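You operate a simulated robot arm through the tools that you are given. There is no shell and no other tool.

The job below is to be done with a simulated two-armed robot. You get a single attempt, and the scene is never put back.

TASK
Make a spin picture with teal paint in the yellow spinner.
Fine: lid wide, dab the disc on the plate, stick back in its pot, lid shut, turn the hand wheel till the paint has spread; leave the spare disc. Set down upright: what you pick out.

It is judged by the outcome, as a careful person would: the job done as asked, and still so three seconds after it is handed in. It fails if anything else is knocked over, pushed out of place, dropped, spilled or broken. A push-on lid holds only when it is set on centred and level and pressed home; a screw cap is set on level and turned clockwise until tight.

THE ROBOT
Two 7-joint arms with fingered hands on one trunk that stands fixed in place. Base frame: the origin is at the foot of the trunk, x ahead of it, y to its left, z up. Lengths are in m, angles in rad, forces in N, time in s.
The left shoulder is at [0.056, 0.158, 1.143], the right one opposite. With the tool pointing down near the work surface each hand reaches from about 0.36 to 0.82 m from the base axis, measured 20 degrees to its own side. Payload 4 kg a hand.
The TCP of each hand is the grasp point between the finger pads, 0.03 m short of the fingertips. In the tool frame z runs along the fingers and y along their closing line. The gripper opens to 0.104 m; its body begins 0.035 m behind the TCP. The gripper is a hand of 4 fingers: y runs from the thumb to the fingers, the wrist lies at [-0.015, -0.104, -0.178] in the tool frame, and closing takes about 1.5 s.
Orientation is told as [roll, pitch, yaw] about the base's x, y, z axes, in that order, counted from this pose: with the fingers straight down and the wrist toward the robot, the tool's x, y and z point along [0, 1, 0], [1, 0, 0] and [0, 0, -1] of the base frame.

THE INTERFACE
- The arms move only by the tool step_arm. It takes "left_steps", "right_steps" or both (then of equal length, played together; a hand with none holds still); each is a list of rows, each an object (a shift or turn left out is 0, a gripper value left out holds the last) with "offset": the shift along the tool's x, y, z in m, a list of three; "angular": the turn, a rotation vector about the tool's x, y, z in degrees, a list of three. In form: [{"offset": [tx, ty, tz], "angular": [rx, ry, rz]}, ...]. A call has 1 to 20 rows; each row is the pose to reach, as a shift and turn from the pose commanded when the call began, along the tool's axes at that moment. "left_jaw" and "right_jaw" are, for a hand that has rows, the closure, from 0 (fully open) to 1 (shut), set as the call begins (left out, the last holds). A row lasts 0.2 s, in which the tool goes at most 0.05 m and 0.15 rad; a call with a longer step from one row to the next is refused whole, and so is a gripper value outside its range. A pose out of reach is approached as far as the arm can. The call stops where the force on the tool passes 70 N (or 10 N more than at its start, if that is more) or the arm is blocked; 0.2 s more then pass. The fingers move at their own pace (about 0.045 m/s each) and stop on an object; they squeeze with about 25 N. The grip force told is the motor's: it shows also when the fingers shut on nothing. Time passes only in rows, and 0.2 s behind the last, so rows that repeat a pose let the fingers close. It gives the time, the measured TCP pose, the force on the tool (base axes), the opening and the grip force at its end, in the units of the frame above (readings bear some noise), with the torque about the TCP (base axes, N m) and any sound that the robot's microphone picked up.
- Cameras (640 x 400 px; columns grow to the right, rows downward): "scene" is now at [0.1304, -0.0378, 1.3292]; the picture's right is [-0.42, -0.91, 0.01], its down [-0.43, 0.19, -0.88] and it looks along [0.80, -0.37, -0.47] (base axes); focal length 259 px, centre (320, 200). "left" rides on the left gripper at [-0.061, -0.092, -0.13] in its tool frame; the picture's right is [-0.81, -0.28, 0.52], its down [0.53, -0.71, 0.45] and it looks along [0.24, 0.64, 0.72] (tool axes); focal length 275 px, centre (320, 200). "right" rides on the right gripper at [0.061, -0.092, -0.131] in its tool frame; the picture's right is [-0.81, 0.28, -0.52], its down [-0.53, -0.71, 0.46] and it looks along [-0.24, 0.64, 0.73] (tool axes); focal length 275 px, centre (320, 200). There is no depth. A picture from a camera that has moved, and an enlarged one, comes with that camera's place and axes in the base frame and with its lens.
- snapshot(camera): a new picture of that camera. No time passes.
- move_column(by): moves the trunk up (or, below 0, down) by that many m; the arms and the scene camera ride with it, the base frame stays. It gives what a move gives, with no picture.
- set_fingers(index, middle, ring, thumb_bend, thumb_turn, hand): sets how far each is bent, from 0 (flat) to 100 (curled in); at 30 the hand is open as for a grip, at 70 the pads meet at the TCP. One left out holds its place. A second passes; each finger stops where it meets its share of the squeeze, and holds until it gets a number again. A gripper value or a shape takes the hand back. It gives what a move gives, with no picture; readings hold the bend of each and the force on the fingers (four entries, about 0 where the hand has none), thumb and palm. thumb_turn goes from beside the hand (0) to across from the fingers (100), as for a grip.
- preshape(shape, hand): the hand has 4 fingers and takes this shape, open, in about a second: jaw (thumb against the fingers, like two jaws); tri (thumb and two fingers); tip (a fingertip pinch); poke (one finger out to press); point (the index stretched); flat (the hand flat); cup (the hand cupped); fist (a fist). The gripper value then closes the fingers along that shape, each until it touches; the sizes above hold for jaw. It gives what a move gives, with no picture.
- head_to(pan, tilt): turns the head with the scene camera to pan (to the left, within 1.396 rad either way) and tilt (down, from -0.506 to 1.204), counted from straight ahead of the robot. It gives what a move gives.
- close_up(camera, box): a new picture of the part [left, top, right, bottom] of that camera's present view, enlarged. No time passes.
- close_job(): hands the job in; it is judged then, once.

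Places have to be worked out from the pictures, the camera data and where the tool is seen. Open the grippers and draw the arms clear of the work before you hand the job in, unless the task says otherwise.

The tools are called after "Call:" as a command line: name --argument value ..., lists and objects as JSON in quotes. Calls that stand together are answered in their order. step_arm: Moves the arms, as the interface text tells. Its arguments: {"type":"object","properties":{"left_steps":{"type":"array","items":{"type":"object","properties":{"offset":{"type":"array","items":{"type":"number"}},"angular":{"type":"array","items":{"type":"number"}}}}},"left_jaw":{"type":"number"},"right_steps":{"type":"array","items":{"type":"object","properties":{"offset":{"type":"array","items":{"type":"number"}},"angular":{"type":"array","items":{"type":"number"}}}}},"right_jaw":{"type":"number"}},"required":[]} The other tools are called the same way: move_column (by) moves the trunk up or down; preshape (shape, hand) gives the hand a shape; set_fingers (index, middle, ring, thumb_bend, thumb_turn, hand) moves the fingers one by one; head_to (pan, tilt) turns the head that bears the scene camera; snapshot (camera) takes a picture; close_up (camera, box) takes an enlarged picture of a part of a camera's view; close_job () hands the job in.

At the start:

```text
time_s: 0.0
left_tool_pos: [0.6108, 0.0187, 1.1945]
left_orientation: [-0.002, 0.0, 0.003]
left_contact_force: [-0.1, -0.7, 0.8]
left_wrist_torque: [0.03, 0.01, -0.02]
left_gripper_width: 0.1035
left_finger_force: 0.0
left_shape: jaw
left_bend: [30.0, 30.0, 30.0, 30.0, 98.0]
left_finger forces: [0.0, 0.1, 0.0, 0.1, 0.0, 0.1]
right_tool_pos: [0.4649, -0.3962, 1.1908]
right_orientation: [-0.001, 0.002, 0.002]
right_contact_force: [-0.2, -0.5, 0.0]
right_wrist_torque: [0.0, 0.01, 0.0]
right_gripper_width: 0.1036
right_finger_force: 0.1
right_shape: jaw
right_bend: [30.0, 30.0, 30.0, 30.0, 98.0]
right_finger forces: [0.0, 0.0, 0.0, 0.1, 0.0, 0.0]
trunk travel left (down, up): [-0.35, 0.157]
head pan, tilt (commanded): [-0.429, 0.478]
```

scene: 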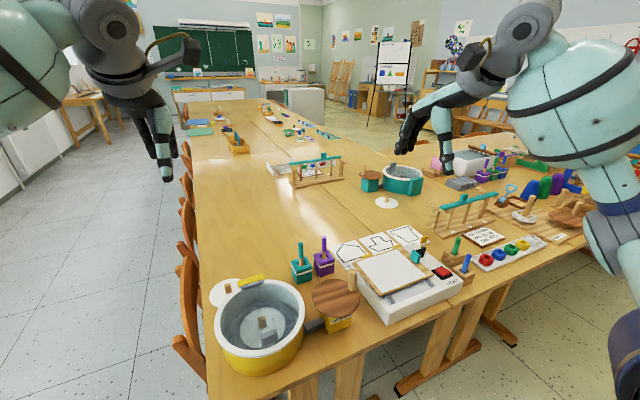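
right: 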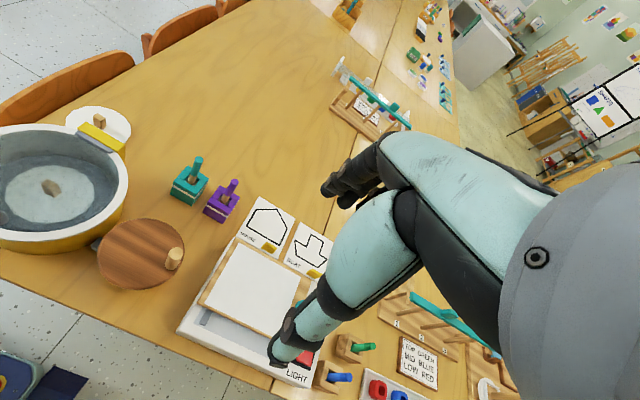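
left: 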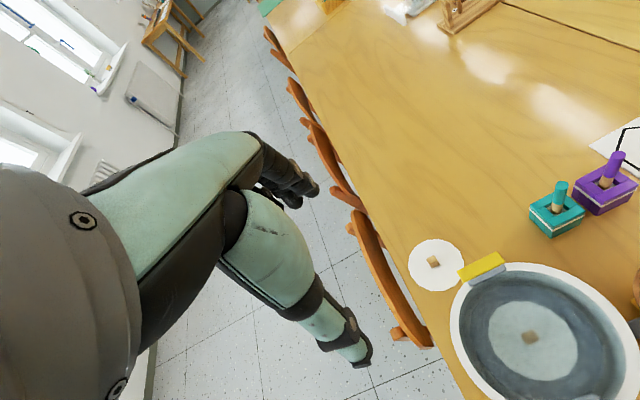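

I'll start by looking closely at the spinner, the paint pots and the spare disc in the present views.

Call:
close_up --camera "scene" --box '[190, 220, 390, 400]'

Call:
close_up --camera "right" --box '[0, 90, 260, 300]'

Call:
close_up --camera "left" --box '[390, 130, 640, 400]'

```text
2.22 times, centred on (290, 310) of scene
camera zoom: at [0.1304, -0.0378, 1.3292], right [-0.42, -0.91, 0.01], down [-0.43, 0.19, -0.88], along [0.8, -0.37, -0.47], focal length 576 px, centre (387, -44)
```

zoom: 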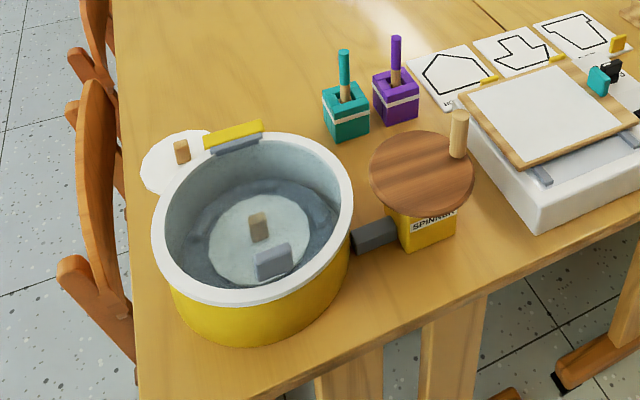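

```text
1.90 times, centred on (130, 195) of right
camera zoom: at [0.3725, -0.3349, 1.322], right [0.28, -0.81, 0.52], down [-0.71, -0.53, -0.45], along [0.64, -0.24, -0.73], focal length 524 px, centre (682, 210)
```

zoom: 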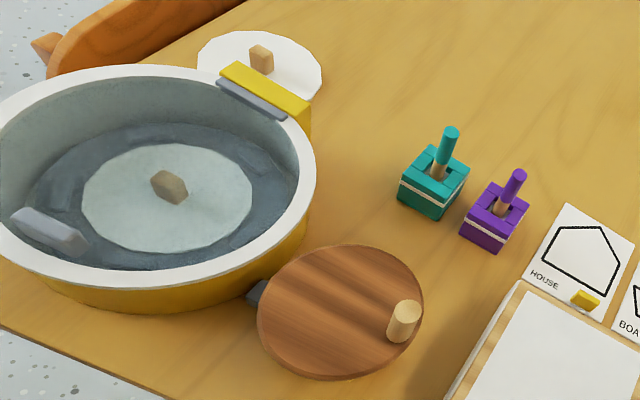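

```text
1.48 times, centred on (515, 265) of left
camera zoom: at [0.5195, -0.042, 1.3251], right [-0.27, -0.81, -0.52], down [-0.71, 0.53, -0.45], along [0.64, 0.25, -0.72], focal length 408 px, centre (31, 104)
```

zoom: 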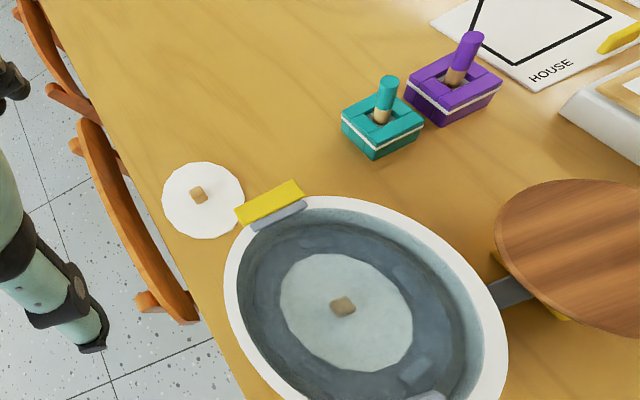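

The table seems to lie near z≈0.74, the drum centre near (0.555,-0.085), lid handle near (0.478,-0.088,0.83), and the teal pot near (0.70,-0.24). I turn the head toward the spinner to get a better-centred view.

Call:
head_to --pan -0.3 --tilt 0.85

Call:
snapshot --camera "scene"

```text
time_s: 0.8
left_tool_pos: [0.5941, 0.0203, 1.2034]
left_orientation: [-0.001, -0.014, 0.003]
left_contact_force: [-0.1, 0.0, 0.0]
left_wrist_torque: [-0.03, -0.01, 0.01]
left_gripper_width: 0.1042
left_finger_force: 0.1
left_shape: jaw
left_bend: [30.0, 30.0, 30.0, 30.0, 98.0]
left_finger forces: [0.2, 0.1, 0.0, 0.0, 0.0, 0.1]
right_tool_pos: [0.4498, -0.3957, 1.1992]
right_orientation: [0.0, -0.011, 0.002]
right_contact_force: [-0.3, 0.6, 0.7]
right_wrist_torque: [0.02, -0.01, 0.0]
right_gripper_width: 0.1042
right_finger_force: 0.1
right_shape: jaw
right_bend: [30.0, 30.0, 30.0, 30.0, 97.0]
right_finger forces: [0.1, 0.0, 0.1, 0.0, 0.0, 0.0]
trunk travel left (down, up): [-0.35, 0.157]
head pan, tilt (commanded): [-0.3, 0.85]
```

```text
taken
camera scene: at [0.1203, -0.0227, 1.2976], right [-0.3, -0.96, 0.0], down [-0.73, 0.22, -0.65], along [0.62, -0.2, -0.76], focal length 259 px, centre (320, 200)
```

scene: 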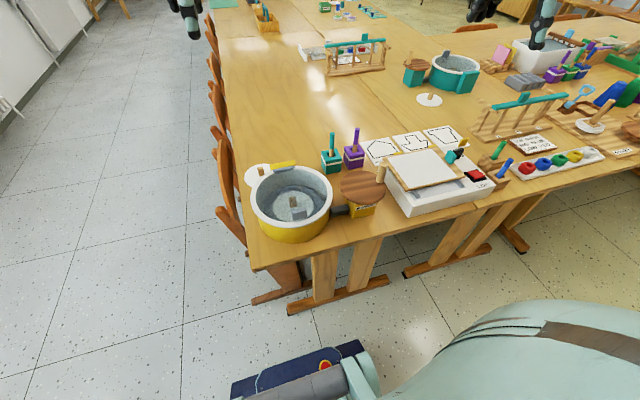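

The head now looks at the yellow spinner; I enlarge the spinner region for detail.

Call:
close_up --camera "scene" --box '[230, 120, 400, 250]'

Call:
close_up --camera "scene" --box '[245, 155, 340, 245]'

Call:
close_up --camera "left" --box '[440, 230, 640, 400]'

Call:
close_up --camera "right" --box '[0, 110, 130, 240]'

```text
3.08 times, centred on (315, 185) of scene
camera zoom: at [0.1203, -0.0227, 1.2976], right [-0.3, -0.96, 0.0], down [-0.73, 0.22, -0.65], along [0.62, -0.2, -0.76], focal length 797 px, centre (335, 246)
```

zoom: 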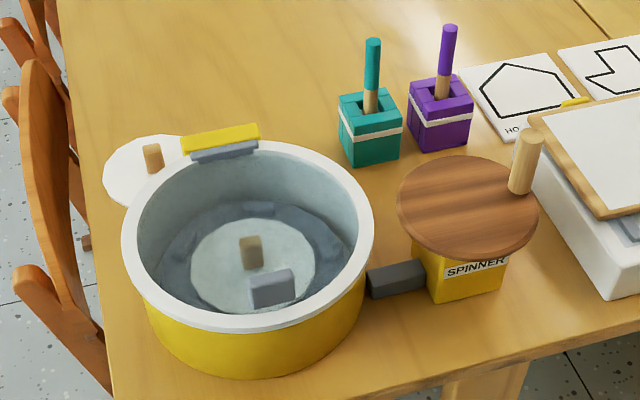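

```text
4.44 times, centred on (292, 200) of scene
camera zoom: at [0.1203, -0.0227, 1.2976], right [-0.3, -0.96, 0.0], down [-0.73, 0.22, -0.65], along [0.62, -0.2, -0.76], focal length 1151 px, centre (442, 200)
```

zoom: 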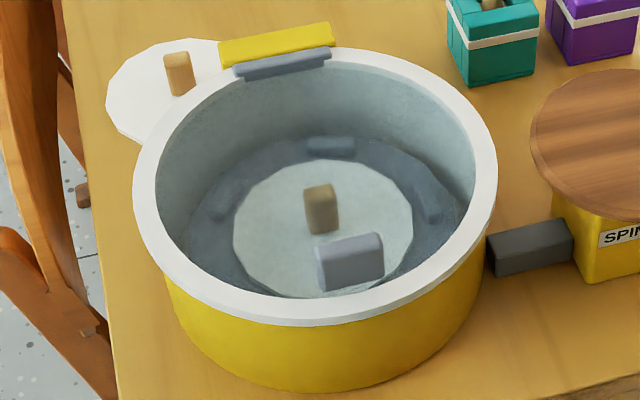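

```text
2.35 times, centred on (540, 315) of left
camera zoom: at [0.5019, -0.0419, 1.3322], right [-0.27, -0.81, -0.52], down [-0.71, 0.53, -0.46], along [0.65, 0.25, -0.72], focal length 648 px, centre (-198, -71)
```

zoom: 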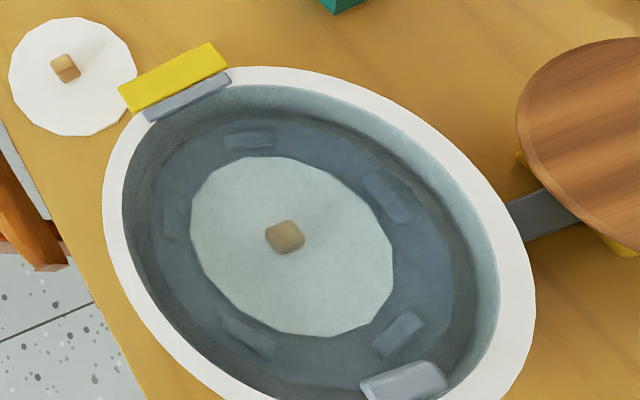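

```text
3.08 times, centred on (65, 175) of right
camera zoom: at [0.355, -0.3345, 1.3271], right [0.27, -0.81, 0.52], down [-0.71, -0.54, -0.46], along [0.65, -0.24, -0.72], focal length 847 px, centre (1105, 277)
```

zoom: 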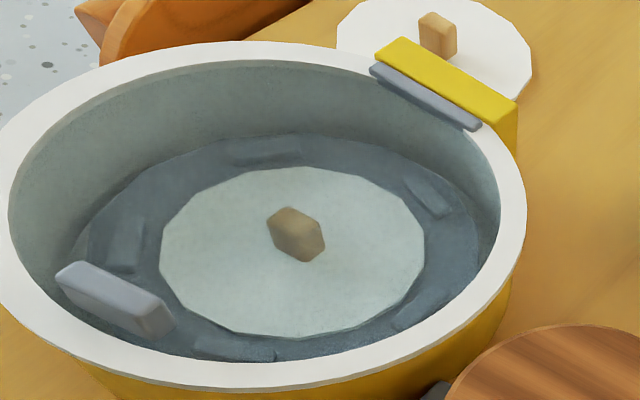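

The lid handle is a small grey slab about 3 cm wide in y at (0.48,-0.09), and the hinge bar runs along y at x≈0.657. I make a short hold with both arms to see whether the measured pose has settled.

Call:
step_arm --left_steps '[{"offset": [0, 0, 0]}, {"offset": [0, 0, 0]}]' --right_steps '[{"offset": [0, 0, 0]}, {"offset": [0, 0, 0]}]'

```text
time_s: 1.4
left_tool_pos: [0.5965, 0.0185, 1.2014]
left_orientation: [-0.001, -0.012, 0.002]
left_contact_force: [0.4, -0.1, -1.5]
left_wrist_torque: [0.02, 0.01, 0.0]
left_gripper_width: 0.1039
left_finger_force: 0.1
left_shape: jaw
left_bend: [30.0, 30.0, 30.0, 30.0, 98.0]
left_finger forces: [0.1, 0.0, 0.0, 0.1, 0.0, 0.0]
right_tool_pos: [0.4497, -0.3961, 1.1969]
right_orientation: [-0.003, -0.011, 0.002]
right_contact_force: [-1.1, 0.1, 0.6]
right_wrist_torque: [0.02, -0.01, -0.03]
right_gripper_width: 0.1043
right_finger_force: 0.0
right_shape: jaw
right_bend: [30.0, 30.0, 30.0, 30.0, 97.0]
right_finger forces: [0.0, 0.0, 0.1, 0.0, 0.0, 0.0]
trunk travel left (down, up): [-0.35, 0.157]
head pan, tilt (commanded): [-0.3, 0.85]
```

The arms hold steady, so the commanded pose is close to the measured one. I now turn the left hand 90° about its tool axis, so its fingers close along base y, and bring it in front of and above the drum, well clear.

Call:
step_arm --left_steps '[{"offset": [-0.006, -0.013, 0.0125], "angular": [0, 0, 7.5]}, {"offset": [-0.012, -0.026, 0.025], "angular": [0, 0, 15]}, {"offset": [-0.018, -0.039, 0.0375], "angular": [0, 0, 22.5]}, {"offset": [-0.024, -0.052, 0.05], "angular": [0, 0, 30]}, {"offset": [-0.03, -0.065, 0.0625], "angular": [0, 0, 37.5]}, {"offset": [-0.036, -0.078, 0.075], "angular": [0, 0, 45]}, {"offset": [-0.042, -0.091, 0.0875], "angular": [0, 0, 52.5]}, {"offset": [-0.048, -0.104, 0.1], "angular": [0, 0, 60]}, {"offset": [-0.054, -0.117, 0.1125], "angular": [0, 0, 67.5]}, {"offset": [-0.06, -0.13, 0.125], "angular": [0, 0, 75]}, {"offset": [-0.066, -0.143, 0.1375], "angular": [0, 0, 82.5]}, {"offset": [-0.072, -0.156, 0.15], "angular": [0, 0, 90]}, {"offset": [-0.072, -0.156, 0.15], "angular": [0, 0, 90]}]'

Call:
snapshot --camera "left"

Call:
snapshot --camera "scene"

```text
time_s: 4.2
left_tool_pos: [0.4414, -0.0513, 1.049]
left_orientation: [0.014, 0.001, -1.571]
left_contact_force: [-0.3, 0.9, 0.5]
left_wrist_torque: [-0.01, 0.0, 0.0]
left_gripper_width: 0.1038
left_finger_force: 0.1
left_shape: jaw
left_bend: [30.0, 30.0, 30.0, 30.0, 98.0]
left_finger forces: [0.0, 0.0, 0.0, 0.0, 0.0, 0.0]
right_tool_pos: [0.451, -0.3953, 1.1969]
right_orientation: [0.0, -0.012, 0.002]
right_contact_force: [-0.1, 0.1, 0.7]
right_wrist_torque: [0.03, -0.02, -0.01]
right_gripper_width: 0.1039
right_finger_force: 0.0
right_shape: jaw
right_bend: [30.0, 30.0, 30.0, 30.0, 97.0]
right_finger forces: [0.0, 0.1, 0.0, 0.0, 0.1, 0.1]
trunk travel left (down, up): [-0.35, 0.157]
head pan, tilt (commanded): [-0.3, 0.85]
```

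```text
taken
camera left: at [0.379, 0.0405, 1.179], right [-0.8, 0.27, -0.53], down [0.54, 0.71, -0.45], along [0.25, -0.64, -0.72], focal length 275 px, centre (320, 200)
```

left: 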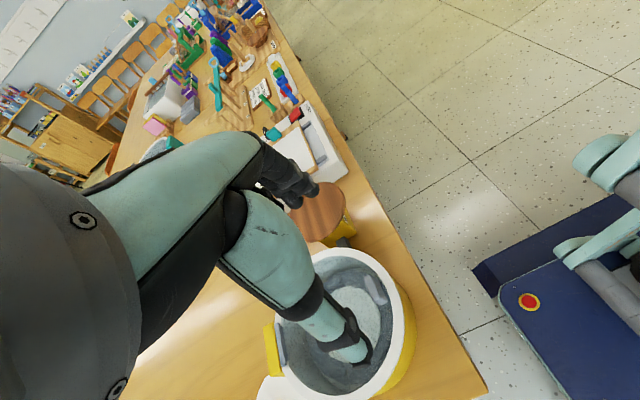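

```text
taken
camera scene: at [0.1214, -0.0227, 1.2974], right [-0.3, -0.96, 0.0], down [-0.73, 0.22, -0.65], along [0.62, -0.2, -0.76], focal length 259 px, centre (320, 200)
```

scene: 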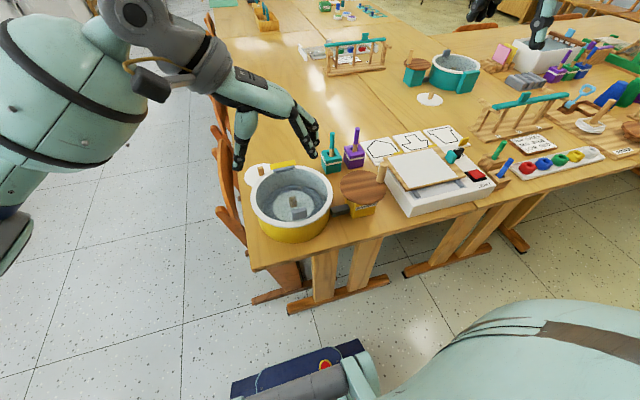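

The left hand is now above and in front of the drum with the thumb on the left. I zoom in on the hand to learn its finger layout.

Call:
close_up --camera "scene" --box '[215, 80, 345, 190]'

Call:
close_up --camera "left" --box '[220, 140, 440, 400]'

```text
3.64 times, centred on (280, 135) of scene
camera zoom: at [0.1214, -0.0227, 1.2974], right [-0.3, -0.96, 0.0], down [-0.73, 0.22, -0.65], along [0.62, -0.2, -0.76], focal length 942 px, centre (466, 436)
```

zoom: 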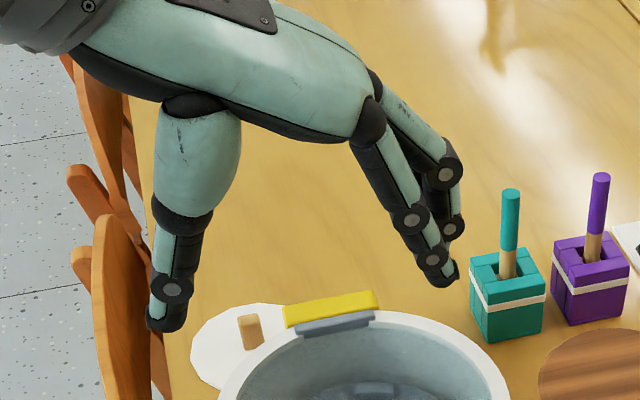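

```text
1.54 times, centred on (330, 270) of left
camera zoom: at [0.379, 0.0405, 1.179], right [-0.8, 0.27, -0.53], down [0.54, 0.71, -0.45], along [0.25, -0.64, -0.72], focal length 424 px, centre (305, 92)
```

zoom: 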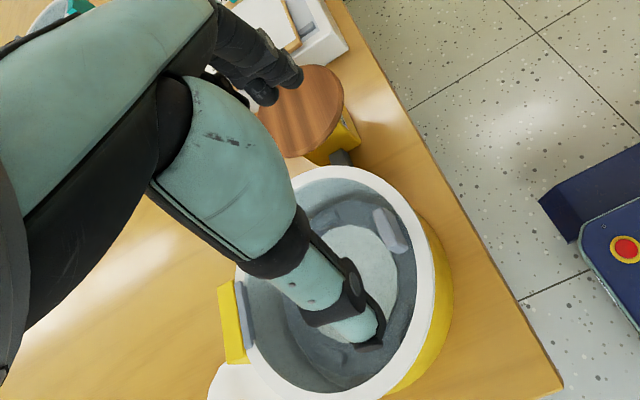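

The rim's outer radius is about 0.10 m about (0.551,-0.087), and the handle slab is roughly 33×10×25 mm. I try the "tip" pinch shape on the left hand in free air and close it to see where the fingertips meet.

Call:
preshape --shape "tip" --hand "left"

Call:
close_up --camera "scene" --box '[215, 80, 345, 190]'

Call:
close_up --camera "left" --box '[220, 140, 440, 400]'

```text
time_s: 5.2
left_tool_pos: [0.4413, -0.0512, 1.0484]
left_orientation: [0.012, -0.001, -1.568]
left_contact_force: [0.2, 0.1, -0.5]
left_wrist_torque: [0.0, 0.0, 0.01]
left_gripper_width: 0.1038
left_finger_force: 0.0
left_shape: tip
left_bend: [30.0, 98.0, 99.0, 30.0, 98.0]
left_finger forces: [0.1, 0.0, 0.1, 0.1, 0.1, 0.0]
right_tool_pos: [0.4511, -0.3958, 1.1962]
right_orientation: [-0.003, -0.01, 0.001]
right_contact_force: [0.3, 0.7, 0.4]
right_wrist_torque: [0.0, 0.01, 0.03]
right_gripper_width: 0.104
right_finger_force: 0.1
right_shape: jaw
right_bend: [30.0, 30.0, 30.0, 30.0, 97.0]
right_finger forces: [0.0, 0.1, 0.1, 0.0, 0.1, 0.0]
trunk travel left (down, up): [-0.35, 0.157]
head pan, tilt (commanded): [-0.3, 0.85]
```

```text
3.64 times, centred on (280, 135) of scene
camera zoom: at [0.1215, -0.0228, 1.2974], right [-0.3, -0.96, 0.0], down [-0.73, 0.22, -0.65], along [0.62, -0.19, -0.76], focal length 942 px, centre (466, 436)
```

zoom: 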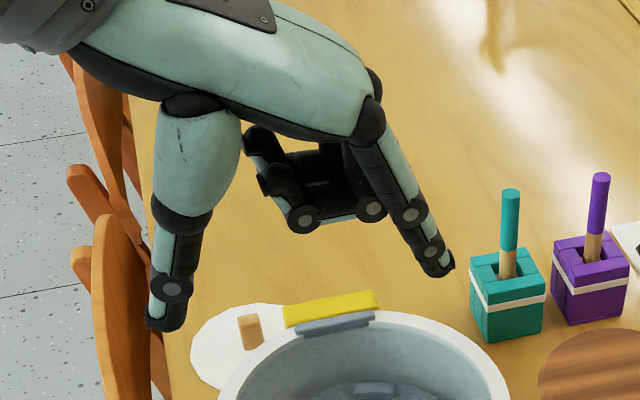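

```text
1.54 times, centred on (330, 270) of left
camera zoom: at [0.3791, 0.0404, 1.1792], right [-0.8, 0.27, -0.53], down [0.54, 0.71, -0.45], along [0.25, -0.64, -0.72], focal length 424 px, centre (305, 92)
```

zoom: 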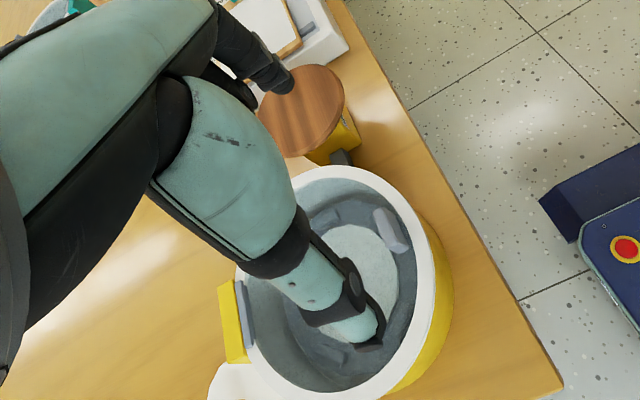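

The tip shape keeps only thumb and index out. I close it fully in the air to see the pinch point.

Call:
step_arm --left_steps '[{"offset": [0, 0, 0]}, {"offset": [0, 0, 0]}, {"offset": [0, 0, 0]}, {"offset": [0, 0, 0]}, {"offset": [0, 0, 0]}, {"offset": [0, 0, 0]}, {"offset": [0, 0, 0]}]' --left_jaw 1.0

Call:
close_up --camera "scene" --box '[215, 80, 345, 190]'

Call:
close_up --camera "left" --box '[220, 140, 440, 400]'

```text
time_s: 6.8
left_tool_pos: [0.4407, -0.0505, 1.049]
left_orientation: [0.013, -0.001, -1.569]
left_contact_force: [0.3, -0.2, 0.0]
left_wrist_torque: [0.01, 0.04, 0.02]
left_gripper_width: 0.0002
left_finger_force: 23.2
left_shape: tip
left_bend: [70.0, 100.0, 100.0, 47.0, 100.0]
left_finger forces: [0.1, 0.0, 0.0, 0.1, 0.0, 0.1]
right_tool_pos: [0.4509, -0.3956, 1.196]
right_orientation: [-0.001, -0.01, 0.001]
right_contact_force: [-0.9, -0.1, 0.0]
right_wrist_torque: [-0.02, 0.02, -0.03]
right_gripper_width: 0.1039
right_finger_force: 0.0
right_shape: jaw
right_bend: [30.0, 30.0, 30.0, 30.0, 97.0]
right_finger forces: [0.0, 0.1, 0.0, 0.2, 0.0, 0.0]
trunk travel left (down, up): [-0.35, 0.157]
head pan, tilt (commanded): [-0.3, 0.85]
```

```text
3.64 times, centred on (280, 135) of scene
camera zoom: at [0.1215, -0.0228, 1.2974], right [-0.3, -0.96, 0.0], down [-0.73, 0.22, -0.65], along [0.62, -0.19, -0.76], focal length 942 px, centre (466, 436)
```

zoom: 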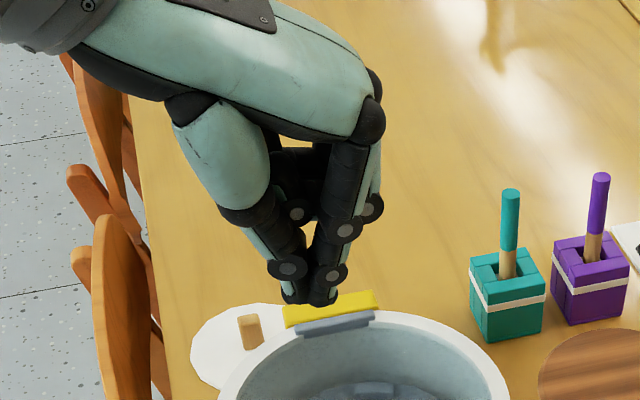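

```text
1.54 times, centred on (330, 270) of left
camera zoom: at [0.3791, 0.0404, 1.1792], right [-0.8, 0.27, -0.53], down [0.54, 0.71, -0.45], along [0.25, -0.64, -0.72], focal length 424 px, centre (305, 92)
```

zoom: 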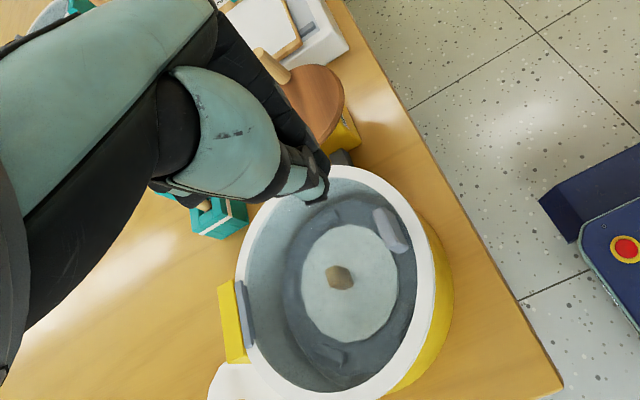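

The fingertips pinch at about 3 cm beyond the TCP as told. I open the pinch again and move the left hand down to about 0.11 m above the lid handle to measure the handle more closely.

Call:
step_arm --left_steps '[{"offset": [0.006, 0.008, 0.02]}, {"offset": [0.012, 0.015, 0.04]}, {"offset": [0.018, 0.023, 0.06]}, {"offset": [0.024, 0.03, 0.08]}, {"offset": [0.03, 0.0375, 0.1]}, {"offset": [0.03, 0.0375, 0.1]}, {"offset": [0.03, 0.0375, 0.1]}]' --left_jaw 0.0

Call:
snapshot --camera "left"

Call:
close_up --camera "scene" --box '[230, 110, 360, 250]'

Call:
snapshot --camera "right"

```text
time_s: 8.3
left_tool_pos: [0.4717, -0.0895, 0.9483]
left_orientation: [0.013, -0.001, -1.57]
left_contact_force: [0.1, 0.4, 0.6]
left_wrist_torque: [0.01, 0.01, 0.03]
left_gripper_width: 0.1035
left_finger_force: 0.1
left_shape: tip
left_bend: [30.0, 98.0, 99.0, 30.0, 98.0]
left_finger forces: [0.1, 0.0, 0.0, 0.0, 0.0, 0.0]
right_tool_pos: [0.4514, -0.3972, 1.1975]
right_orientation: [-0.003, -0.01, 0.001]
right_contact_force: [-0.6, 0.0, -0.2]
right_wrist_torque: [-0.01, 0.01, 0.0]
right_gripper_width: 0.104
right_finger_force: 0.0
right_shape: jaw
right_bend: [30.0, 30.0, 30.0, 30.0, 97.0]
right_finger forces: [0.1, 0.0, 0.1, 0.1, 0.1, 0.0]
trunk travel left (down, up): [-0.35, 0.157]
head pan, tilt (commanded): [-0.3, 0.85]
```

```text
taken
camera left: at [0.4092, 0.0016, 1.0784], right [-0.8, 0.27, -0.53], down [0.54, 0.71, -0.45], along [0.25, -0.64, -0.72], focal length 275 px, centre (320, 200)
```

left: 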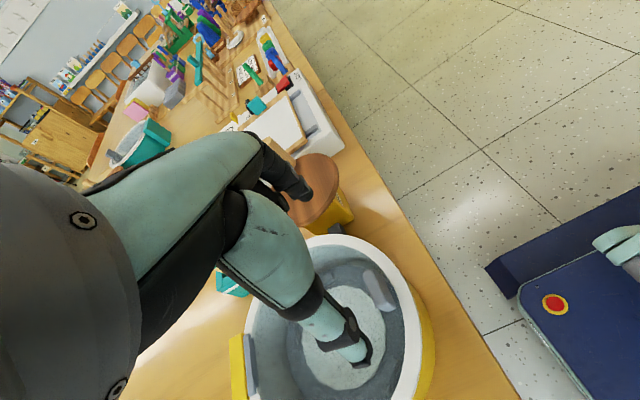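

```text
2.86 times, centred on (295, 180) of scene
camera zoom: at [0.1215, -0.0229, 1.2974], right [-0.3, -0.96, 0.0], down [-0.73, 0.22, -0.65], along [0.62, -0.19, -0.76], focal length 740 px, centre (391, 257)
```

zoom: 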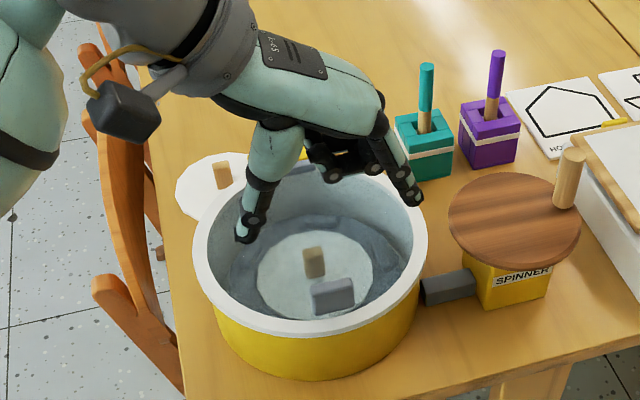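

```text
taken
camera right: at [0.3566, -0.3347, 1.3266], right [0.27, -0.81, 0.52], down [-0.71, -0.53, -0.46], along [0.65, -0.24, -0.72], focal length 275 px, centre (320, 200)
```

right: 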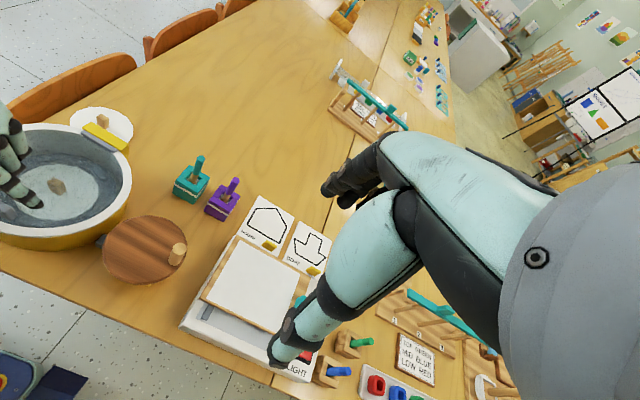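

I zoom into the left camera's view of the handle for a precise fix.

Call:
close_up --camera "left" --box '[230, 225, 450, 400]'

Call:
close_up --camera "scene" --box '[265, 170, 325, 230]'

```text
2.29 times, centred on (340, 312) of left
camera zoom: at [0.4092, 0.0016, 1.0784], right [-0.8, 0.27, -0.53], down [0.54, 0.71, -0.45], along [0.25, -0.64, -0.72], focal length 629 px, centre (274, -57)
```

zoom: 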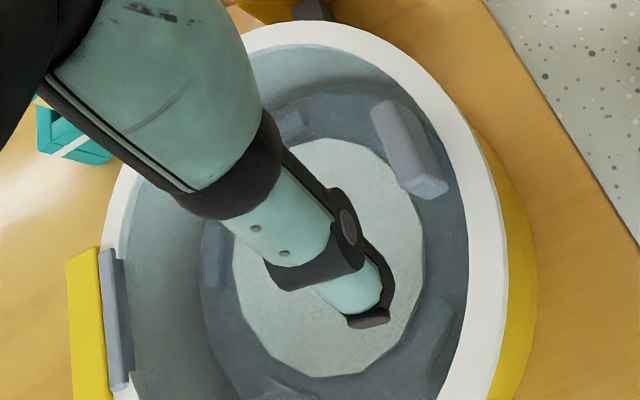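

```text
6.67 times, centred on (295, 200) of scene
camera zoom: at [0.1215, -0.0229, 1.2974], right [-0.3, -0.96, 0.0], down [-0.73, 0.22, -0.65], along [0.62, -0.19, -0.76], focal length 1726 px, centre (487, 200)
```

zoom: 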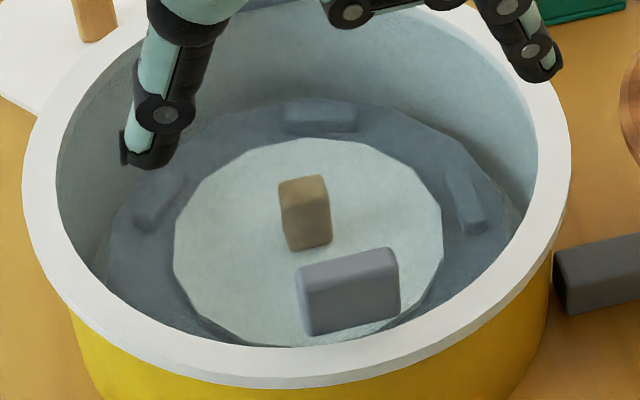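

I enlarge the handle further in the left camera to read its corners.

Call:
close_up --camera "left" --box '[340, 250, 410, 310]'

Call:
close_up --camera "scene" --box '[275, 190, 315, 220]'

```text
6.67 times, centred on (375, 280) of left
camera zoom: at [0.4092, 0.0016, 1.0784], right [-0.8, 0.27, -0.53], down [0.54, 0.71, -0.45], along [0.25, -0.64, -0.72], focal length 1835 px, centre (-47, -333)
```

zoom: 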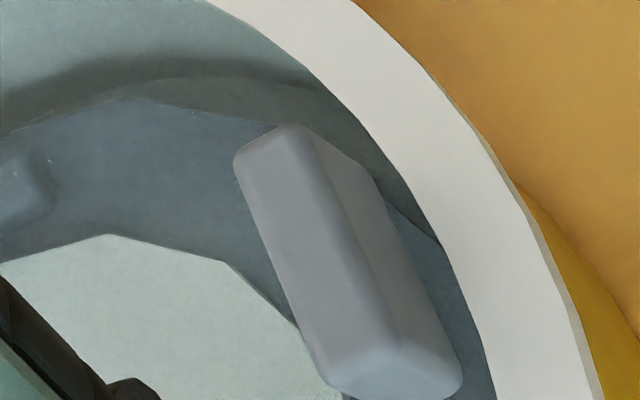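

```text
13.33 times, centred on (295, 205) of scene
camera zoom: at [0.1215, -0.0229, 1.2974], right [-0.3, -0.96, 0.0], down [-0.73, 0.22, -0.65], along [0.62, -0.19, -0.76], focal length 3453 px, centre (653, 133)
```

zoom: 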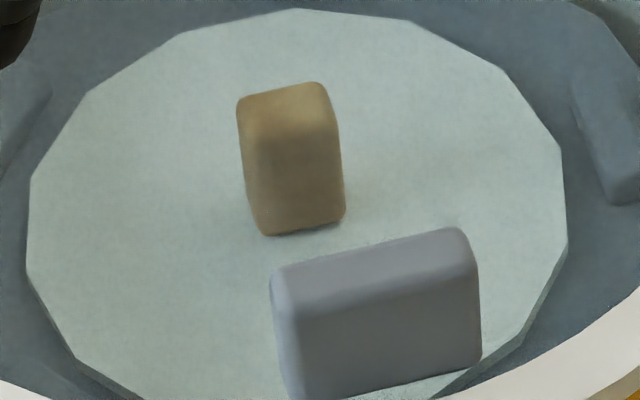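

Triangulating, the handle top lies at about (0.471,-0.082,0.852), directly under the left hand. I lower the left hand with open pinch until the fingertips straddle the handle, stopping a bit short to check.

Call:
step_arm --left_steps '[{"offset": [-0.001, -0.0065, 0.02]}, {"offset": [-0.001, -0.0065, 0.04]}, {"offset": [-0.001, -0.0065, 0.055]}, {"offset": [-0.001, -0.0065, 0.07]}, {"offset": [-0.001, -0.0065, 0.07]}]'

Call:
close_up --camera "left" --box '[230, 200, 480, 400]'

Call:
close_up --camera "scene" --box '[240, 140, 350, 240]'

Call:
close_up --camera "right" --box '[0, 100, 140, 260]'

```text
time_s: 9.6
left_tool_pos: [0.4718, -0.0839, 0.8786]
left_orientation: [0.013, 0.001, -1.57]
left_contact_force: [0.4, 0.5, -0.2]
left_wrist_torque: [0.03, 0.0, 0.0]
left_gripper_width: 0.1035
left_finger_force: 0.1
left_shape: tip
left_bend: [30.0, 98.0, 99.0, 30.0, 98.0]
left_finger forces: [0.0, 0.0, 0.1, 0.0, 0.0, 0.0]
right_tool_pos: [0.4504, -0.3961, 1.1974]
right_orientation: [-0.001, -0.013, 0.002]
right_contact_force: [0.9, 0.1, -0.5]
right_wrist_torque: [-0.01, -0.01, 0.01]
right_gripper_width: 0.1041
right_finger_force: 0.0
right_shape: jaw
right_bend: [30.0, 30.0, 30.0, 30.0, 97.0]
right_finger forces: [0.1, 0.1, 0.0, 0.0, 0.0, 0.1]
trunk travel left (down, up): [-0.35, 0.157]
head pan, tilt (commanded): [-0.3, 0.85]
```

```text
2.00 times, centred on (355, 300) of left
camera zoom: at [0.409, 0.0076, 1.0091], right [-0.8, 0.27, -0.53], down [0.54, 0.71, -0.45], along [0.25, -0.64, -0.72], focal length 551 px, centre (250, 0)
```

zoom: 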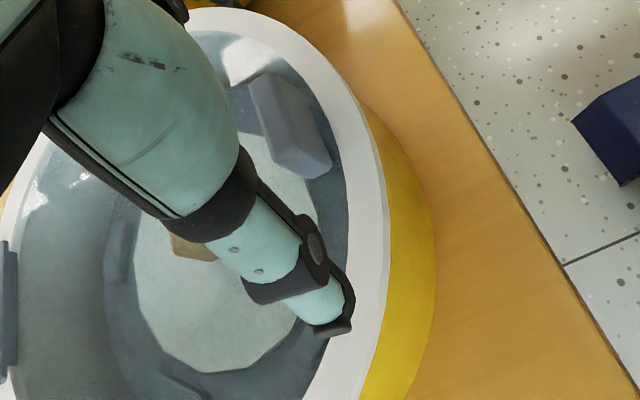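

```text
4.00 times, centred on (295, 190) of scene
camera zoom: at [0.1215, -0.0229, 1.2974], right [-0.3, -0.96, 0.0], down [-0.73, 0.22, -0.65], along [0.62, -0.19, -0.76], focal length 1036 px, centre (420, 240)
```

zoom: 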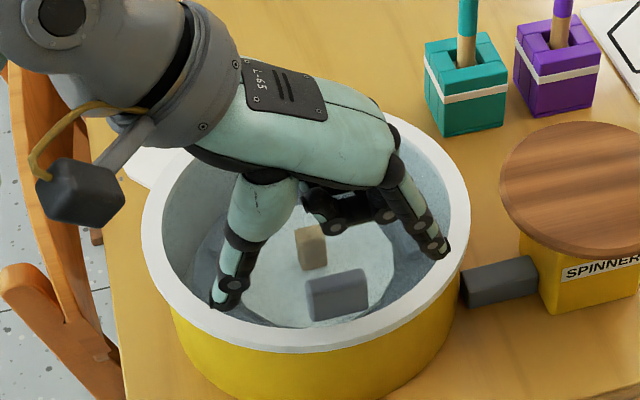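

```text
2.50 times, centred on (70, 180) of right
camera zoom: at [0.3565, -0.3348, 1.3266], right [0.27, -0.81, 0.52], down [-0.71, -0.53, -0.46], along [0.65, -0.24, -0.72], focal length 688 px, centre (945, 250)
```

zoom: 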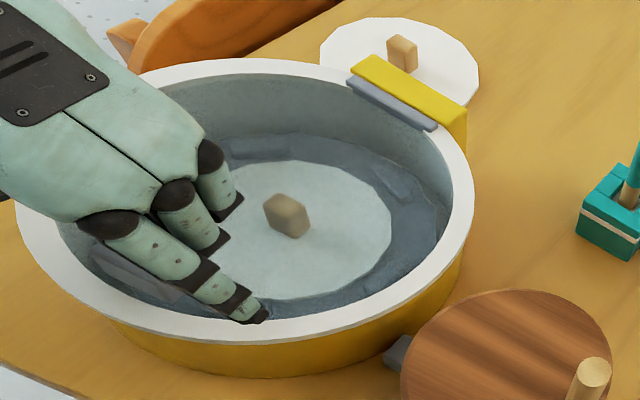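

The fingertips straddle the handle at the height of its top. I lower another 18 mm and then close the pinch on the handle's two ends.

Call:
step_arm --left_steps '[{"offset": [0.002, 0, 0.009]}, {"offset": [0.002, 0, 0.018]}, {"offset": [0.002, 0, 0.018]}]'

Call:
step_arm --left_steps '[{"offset": [0, 0, 0]}, {"offset": [0, 0, 0]}, {"offset": [0, 0, 0]}, {"offset": [0, 0, 0]}, {"offset": [0, 0, 0]}, {"offset": [0, 0, 0]}, {"offset": [0, 0, 0]}]' --left_jaw 1.0

Call:
close_up --camera "left" --box '[230, 200, 480, 400]'

Call:
close_up --camera "scene" --box '[240, 140, 350, 240]'

```text
time_s: 10.3
left_tool_pos: [0.4764, -0.0835, 0.8612]
left_orientation: [0.013, -0.001, -1.57]
left_contact_force: [-0.5, 0.0, -0.5]
left_wrist_torque: [0.01, 0.0, 0.01]
left_gripper_width: 0.1033
left_finger_force: 0.1
left_shape: tip
left_bend: [30.0, 98.0, 99.0, 30.0, 98.0]
left_finger forces: [0.1, 0.0, 0.0, 0.1, 0.0, 0.1]
right_tool_pos: [0.4506, -0.3959, 1.1966]
right_orientation: [-0.002, -0.01, 0.001]
right_contact_force: [-0.2, 0.3, -0.1]
right_wrist_torque: [0.0, 0.01, 0.01]
right_gripper_width: 0.1041
right_finger_force: 0.0
right_shape: jaw
right_bend: [30.0, 30.0, 30.0, 30.0, 97.0]
right_finger forces: [0.0, 0.1, 0.0, 0.0, 0.0, 0.1]
trunk travel left (down, up): [-0.35, 0.157]
head pan, tilt (commanded): [-0.3, 0.85]
```

```text
time_s: 11.9
left_tool_pos: [0.4769, -0.0832, 0.8619]
left_orientation: [0.011, 0.001, -1.57]
left_contact_force: [-0.1, -0.6, -1.1]
left_wrist_torque: [0.01, 0.0, 0.01]
left_gripper_width: 0.0289
left_finger_force: 24.8
left_shape: tip
left_bend: [73.0, 100.0, 100.0, 74.0, 100.0]
left_finger forces: [22.4, 0.0, 0.0, 0.0, 22.2, 0.0]
right_tool_pos: [0.4504, -0.3963, 1.1972]
right_orientation: [-0.001, -0.01, 0.003]
right_contact_force: [0.0, -0.6, -0.4]
right_wrist_torque: [0.0, 0.0, 0.0]
right_gripper_width: 0.1041
right_finger_force: 0.0
right_shape: jaw
right_bend: [30.0, 30.0, 30.0, 30.0, 97.0]
right_finger forces: [0.1, 0.1, 0.1, 0.1, 0.0, 0.0]
trunk travel left (down, up): [-0.35, 0.157]
head pan, tilt (commanded): [-0.3, 0.85]
```

```text
2.00 times, centred on (355, 300) of left
camera zoom: at [0.4138, 0.0077, 0.9915], right [-0.8, 0.27, -0.53], down [0.54, 0.71, -0.45], along [0.25, -0.64, -0.72], focal length 551 px, centre (250, 0)
```

zoom: 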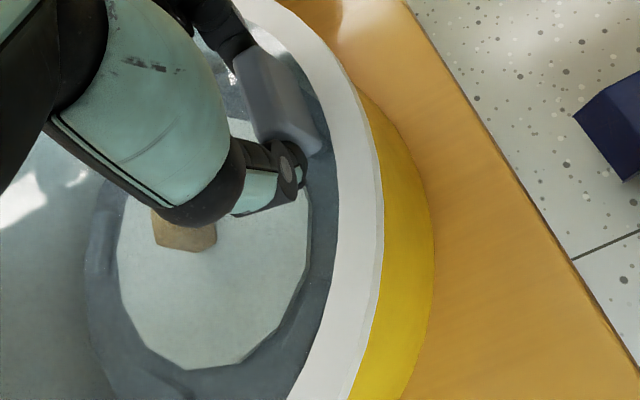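

```text
4.00 times, centred on (295, 190) of scene
camera zoom: at [0.1216, -0.0228, 1.2974], right [-0.3, -0.96, 0.0], down [-0.73, 0.22, -0.65], along [0.62, -0.19, -0.76], focal length 1036 px, centre (420, 240)
```

zoom: 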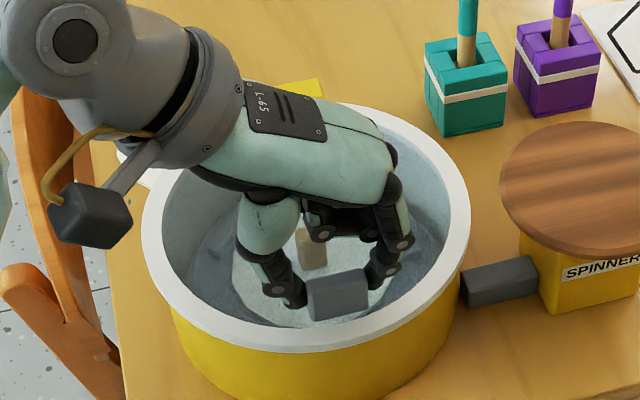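

The pinch holds the handle (22 N each on index and thumb, width 29 mm). I lift along an arc about the hinge (x≈0.655, z≈0.828), first 10°, and check the forces.

Call:
step_arm --left_steps '[{"offset": [0.0005, 0, -0.0078]}, {"offset": [0.0016, 0, -0.0157]}, {"offset": [0.003, 0, -0.0234]}, {"offset": [0.0045, 0, -0.0311]}, {"offset": [0.0045, 0, -0.0311]}]'

Call:
close_up --camera "scene" --box '[240, 140, 350, 240]'

Call:
close_up --camera "right" --box '[0, 100, 140, 260]'

```text
time_s: 13.2
left_tool_pos: [0.482, -0.0826, 0.8939]
left_orientation: [0.01, 0.0, -1.569]
left_contact_force: [5.5, -3.6, -2.6]
left_wrist_torque: [-0.05, -0.08, 0.04]
left_gripper_width: 0.0286
left_finger_force: 25.0
left_shape: tip
left_bend: [73.0, 100.0, 100.0, 74.0, 100.0]
left_finger forces: [24.9, 0.1, 0.0, 0.1, 21.8, 0.0]
right_tool_pos: [0.4519, -0.3959, 1.197]
right_orientation: [-0.002, -0.01, 0.001]
right_contact_force: [-0.8, 0.1, -0.1]
right_wrist_torque: [-0.03, -0.02, 0.02]
right_gripper_width: 0.1041
right_finger_force: 0.0
right_shape: jaw
right_bend: [30.0, 30.0, 30.0, 30.0, 97.0]
right_finger forces: [0.0, 0.1, 0.1, 0.1, 0.1, 0.0]
trunk travel left (down, up): [-0.35, 0.157]
head pan, tilt (commanded): [-0.3, 0.85]
```

```text
4.00 times, centred on (295, 190) of scene
camera zoom: at [0.1226, -0.0231, 1.2973], right [-0.3, -0.96, 0.0], down [-0.73, 0.22, -0.65], along [0.62, -0.19, -0.76], focal length 1036 px, centre (420, 240)
```

zoom: 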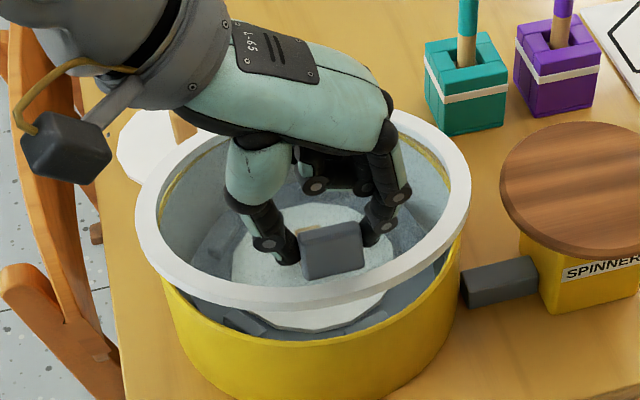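

```text
2.50 times, centred on (70, 180) of right
camera zoom: at [0.3575, -0.3349, 1.3263], right [0.27, -0.81, 0.52], down [-0.71, -0.53, -0.46], along [0.65, -0.24, -0.72], focal length 688 px, centre (945, 250)
```

zoom: 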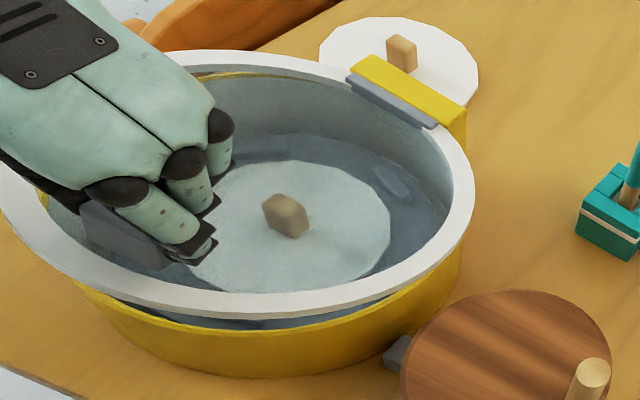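

The whole white-rimmed clear lid lifts with the handle, and forces are small (about 6 N). I continue the arc from 10° to 40°.

Call:
step_arm --left_steps '[{"offset": [0.0022, 0, -0.0073]}, {"offset": [0.0045, 0, -0.0146]}, {"offset": [0.0072, 0, -0.022]}, {"offset": [0.0099, 0, -0.0292]}, {"offset": [0.0133, 0, -0.0362]}, {"offset": [0.0167, 0, -0.0432]}, {"offset": [0.0206, 0, -0.0499]}, {"offset": [0.0247, 0, -0.0566]}, {"offset": [0.0292, 0, -0.0629]}, {"offset": [0.0337, 0, -0.0692]}, {"offset": [0.0389, 0, -0.0752]}, {"offset": [0.0439, 0, -0.081]}, {"offset": [0.0439, 0, -0.081]}]'

Call:
close_up --camera "scene" --box '[220, 100, 380, 250]'

Call:
close_up --camera "right" --box '[0, 60, 160, 260]'

```text
time_s: 15.9
left_tool_pos: [0.5238, -0.0842, 0.9722]
left_orientation: [0.01, 0.001, -1.566]
left_contact_force: [13.8, -1.6, -16.2]
left_wrist_torque: [-0.06, -0.25, 0.14]
left_gripper_width: 0.0275
left_finger_force: 24.5
left_shape: tip
left_bend: [73.0, 100.0, 100.0, 74.0, 100.0]
left_finger forces: [22.1, 0.1, 0.0, 0.0, 20.7, 0.1]
right_tool_pos: [0.4544, -0.3966, 1.1943]
right_orientation: [-0.001, -0.008, 0.002]
right_contact_force: [0.2, 0.1, 0.4]
right_wrist_torque: [-0.01, -0.02, 0.0]
right_gripper_width: 0.104
right_finger_force: 0.0
right_shape: jaw
right_bend: [30.0, 30.0, 30.0, 30.0, 97.0]
right_finger forces: [0.1, 0.0, 0.0, 0.0, 0.0, 0.0]
trunk travel left (down, up): [-0.35, 0.157]
head pan, tilt (commanded): [-0.3, 0.85]
```

```text
2.67 times, centred on (300, 175) of scene
camera zoom: at [0.126, -0.0232, 1.2969], right [-0.3, -0.96, 0.0], down [-0.73, 0.22, -0.65], along [0.62, -0.19, -0.76], focal length 691 px, centre (373, 267)
```

zoom: 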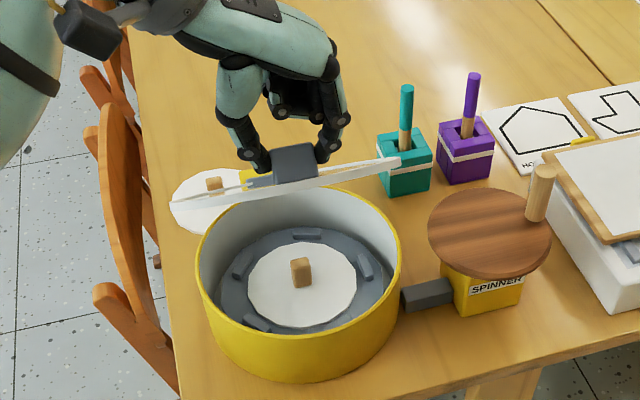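

```text
2.00 times, centred on (80, 160) of right
camera zoom: at [0.3605, -0.3351, 1.3253], right [0.27, -0.81, 0.52], down [-0.71, -0.53, -0.46], along [0.65, -0.24, -0.72], focal length 551 px, centre (800, 280)
```

zoom: 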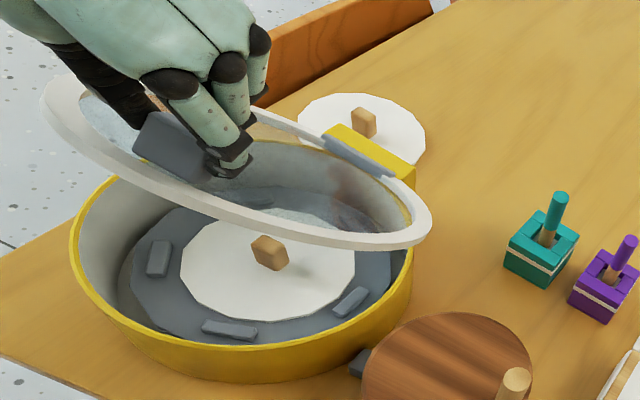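

The lid is at about 40°; the force points radially inward (~20 N), so my radius is slightly too large. I shrink it by 4 mm and go on to about 70°.

Call:
step_arm --left_steps '[{"offset": [0.0031, 0, 0.0026]}, {"offset": [0.0085, 0, -0.0028]}, {"offset": [0.0141, 0, -0.008]}, {"offset": [0.02, 0, -0.0129]}, {"offset": [0.0259, 0, -0.0176]}, {"offset": [0.0321, 0, -0.022]}, {"offset": [0.0384, 0, -0.0261]}, {"offset": [0.045, 0, -0.03]}, {"offset": [0.0517, 0, -0.0336]}, {"offset": [0.0586, 0, -0.0368]}, {"offset": [0.0656, 0, -0.0398]}, {"offset": [0.0727, 0, -0.0424]}, {"offset": [0.0799, 0, -0.0448]}, {"offset": [0.0799, 0, -0.0448]}]'

Call:
close_up --camera "scene" --box '[220, 100, 380, 250]'

Call:
close_up --camera "right" --box '[0, 60, 160, 260]'

```text
time_s: 18.9
left_tool_pos: [0.6054, -0.084, 1.0186]
left_orientation: [0.009, 0.002, -1.568]
left_contact_force: [4.3, 2.5, -18.1]
left_wrist_torque: [-0.01, 0.05, 0.01]
left_gripper_width: 0.027
left_finger_force: 25.0
left_shape: tip
left_bend: [73.0, 100.0, 100.0, 74.0, 100.0]
left_finger forces: [20.9, 0.0, 0.1, 0.1, 23.4, 0.1]
right_tool_pos: [0.4523, -0.3973, 1.1973]
right_orientation: [-0.002, -0.006, 0.001]
right_contact_force: [0.4, 0.5, -0.5]
right_wrist_torque: [0.0, 0.02, 0.02]
right_gripper_width: 0.1038
right_finger_force: 0.1
right_shape: jaw
right_bend: [30.0, 30.0, 30.0, 30.0, 97.0]
right_finger forces: [0.0, 0.1, 0.0, 0.1, 0.1, 0.0]
trunk travel left (down, up): [-0.35, 0.157]
head pan, tilt (commanded): [-0.3, 0.85]
```

```text
2.67 times, centred on (300, 175) of scene
camera zoom: at [0.1247, -0.0226, 1.2971], right [-0.3, -0.96, 0.01], down [-0.73, 0.22, -0.65], along [0.62, -0.2, -0.76], focal length 691 px, centre (373, 267)
```

zoom: 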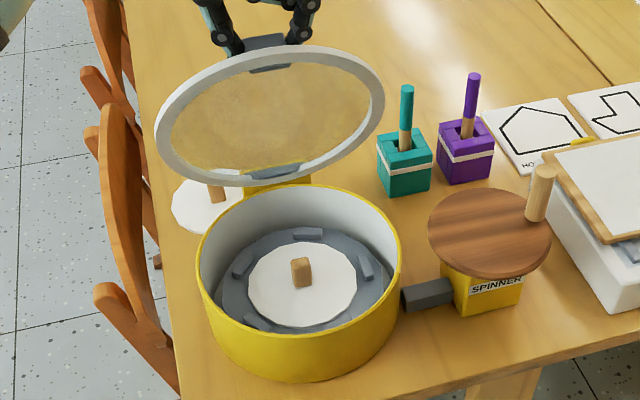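

```text
2.00 times, centred on (80, 160) of right
camera zoom: at [0.3593, -0.3344, 1.3259], right [0.27, -0.81, 0.52], down [-0.71, -0.54, -0.46], along [0.65, -0.24, -0.72], focal length 551 px, centre (800, 280)
```

zoom: 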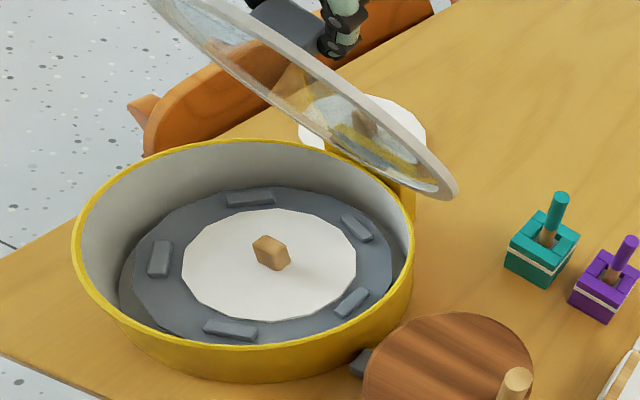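

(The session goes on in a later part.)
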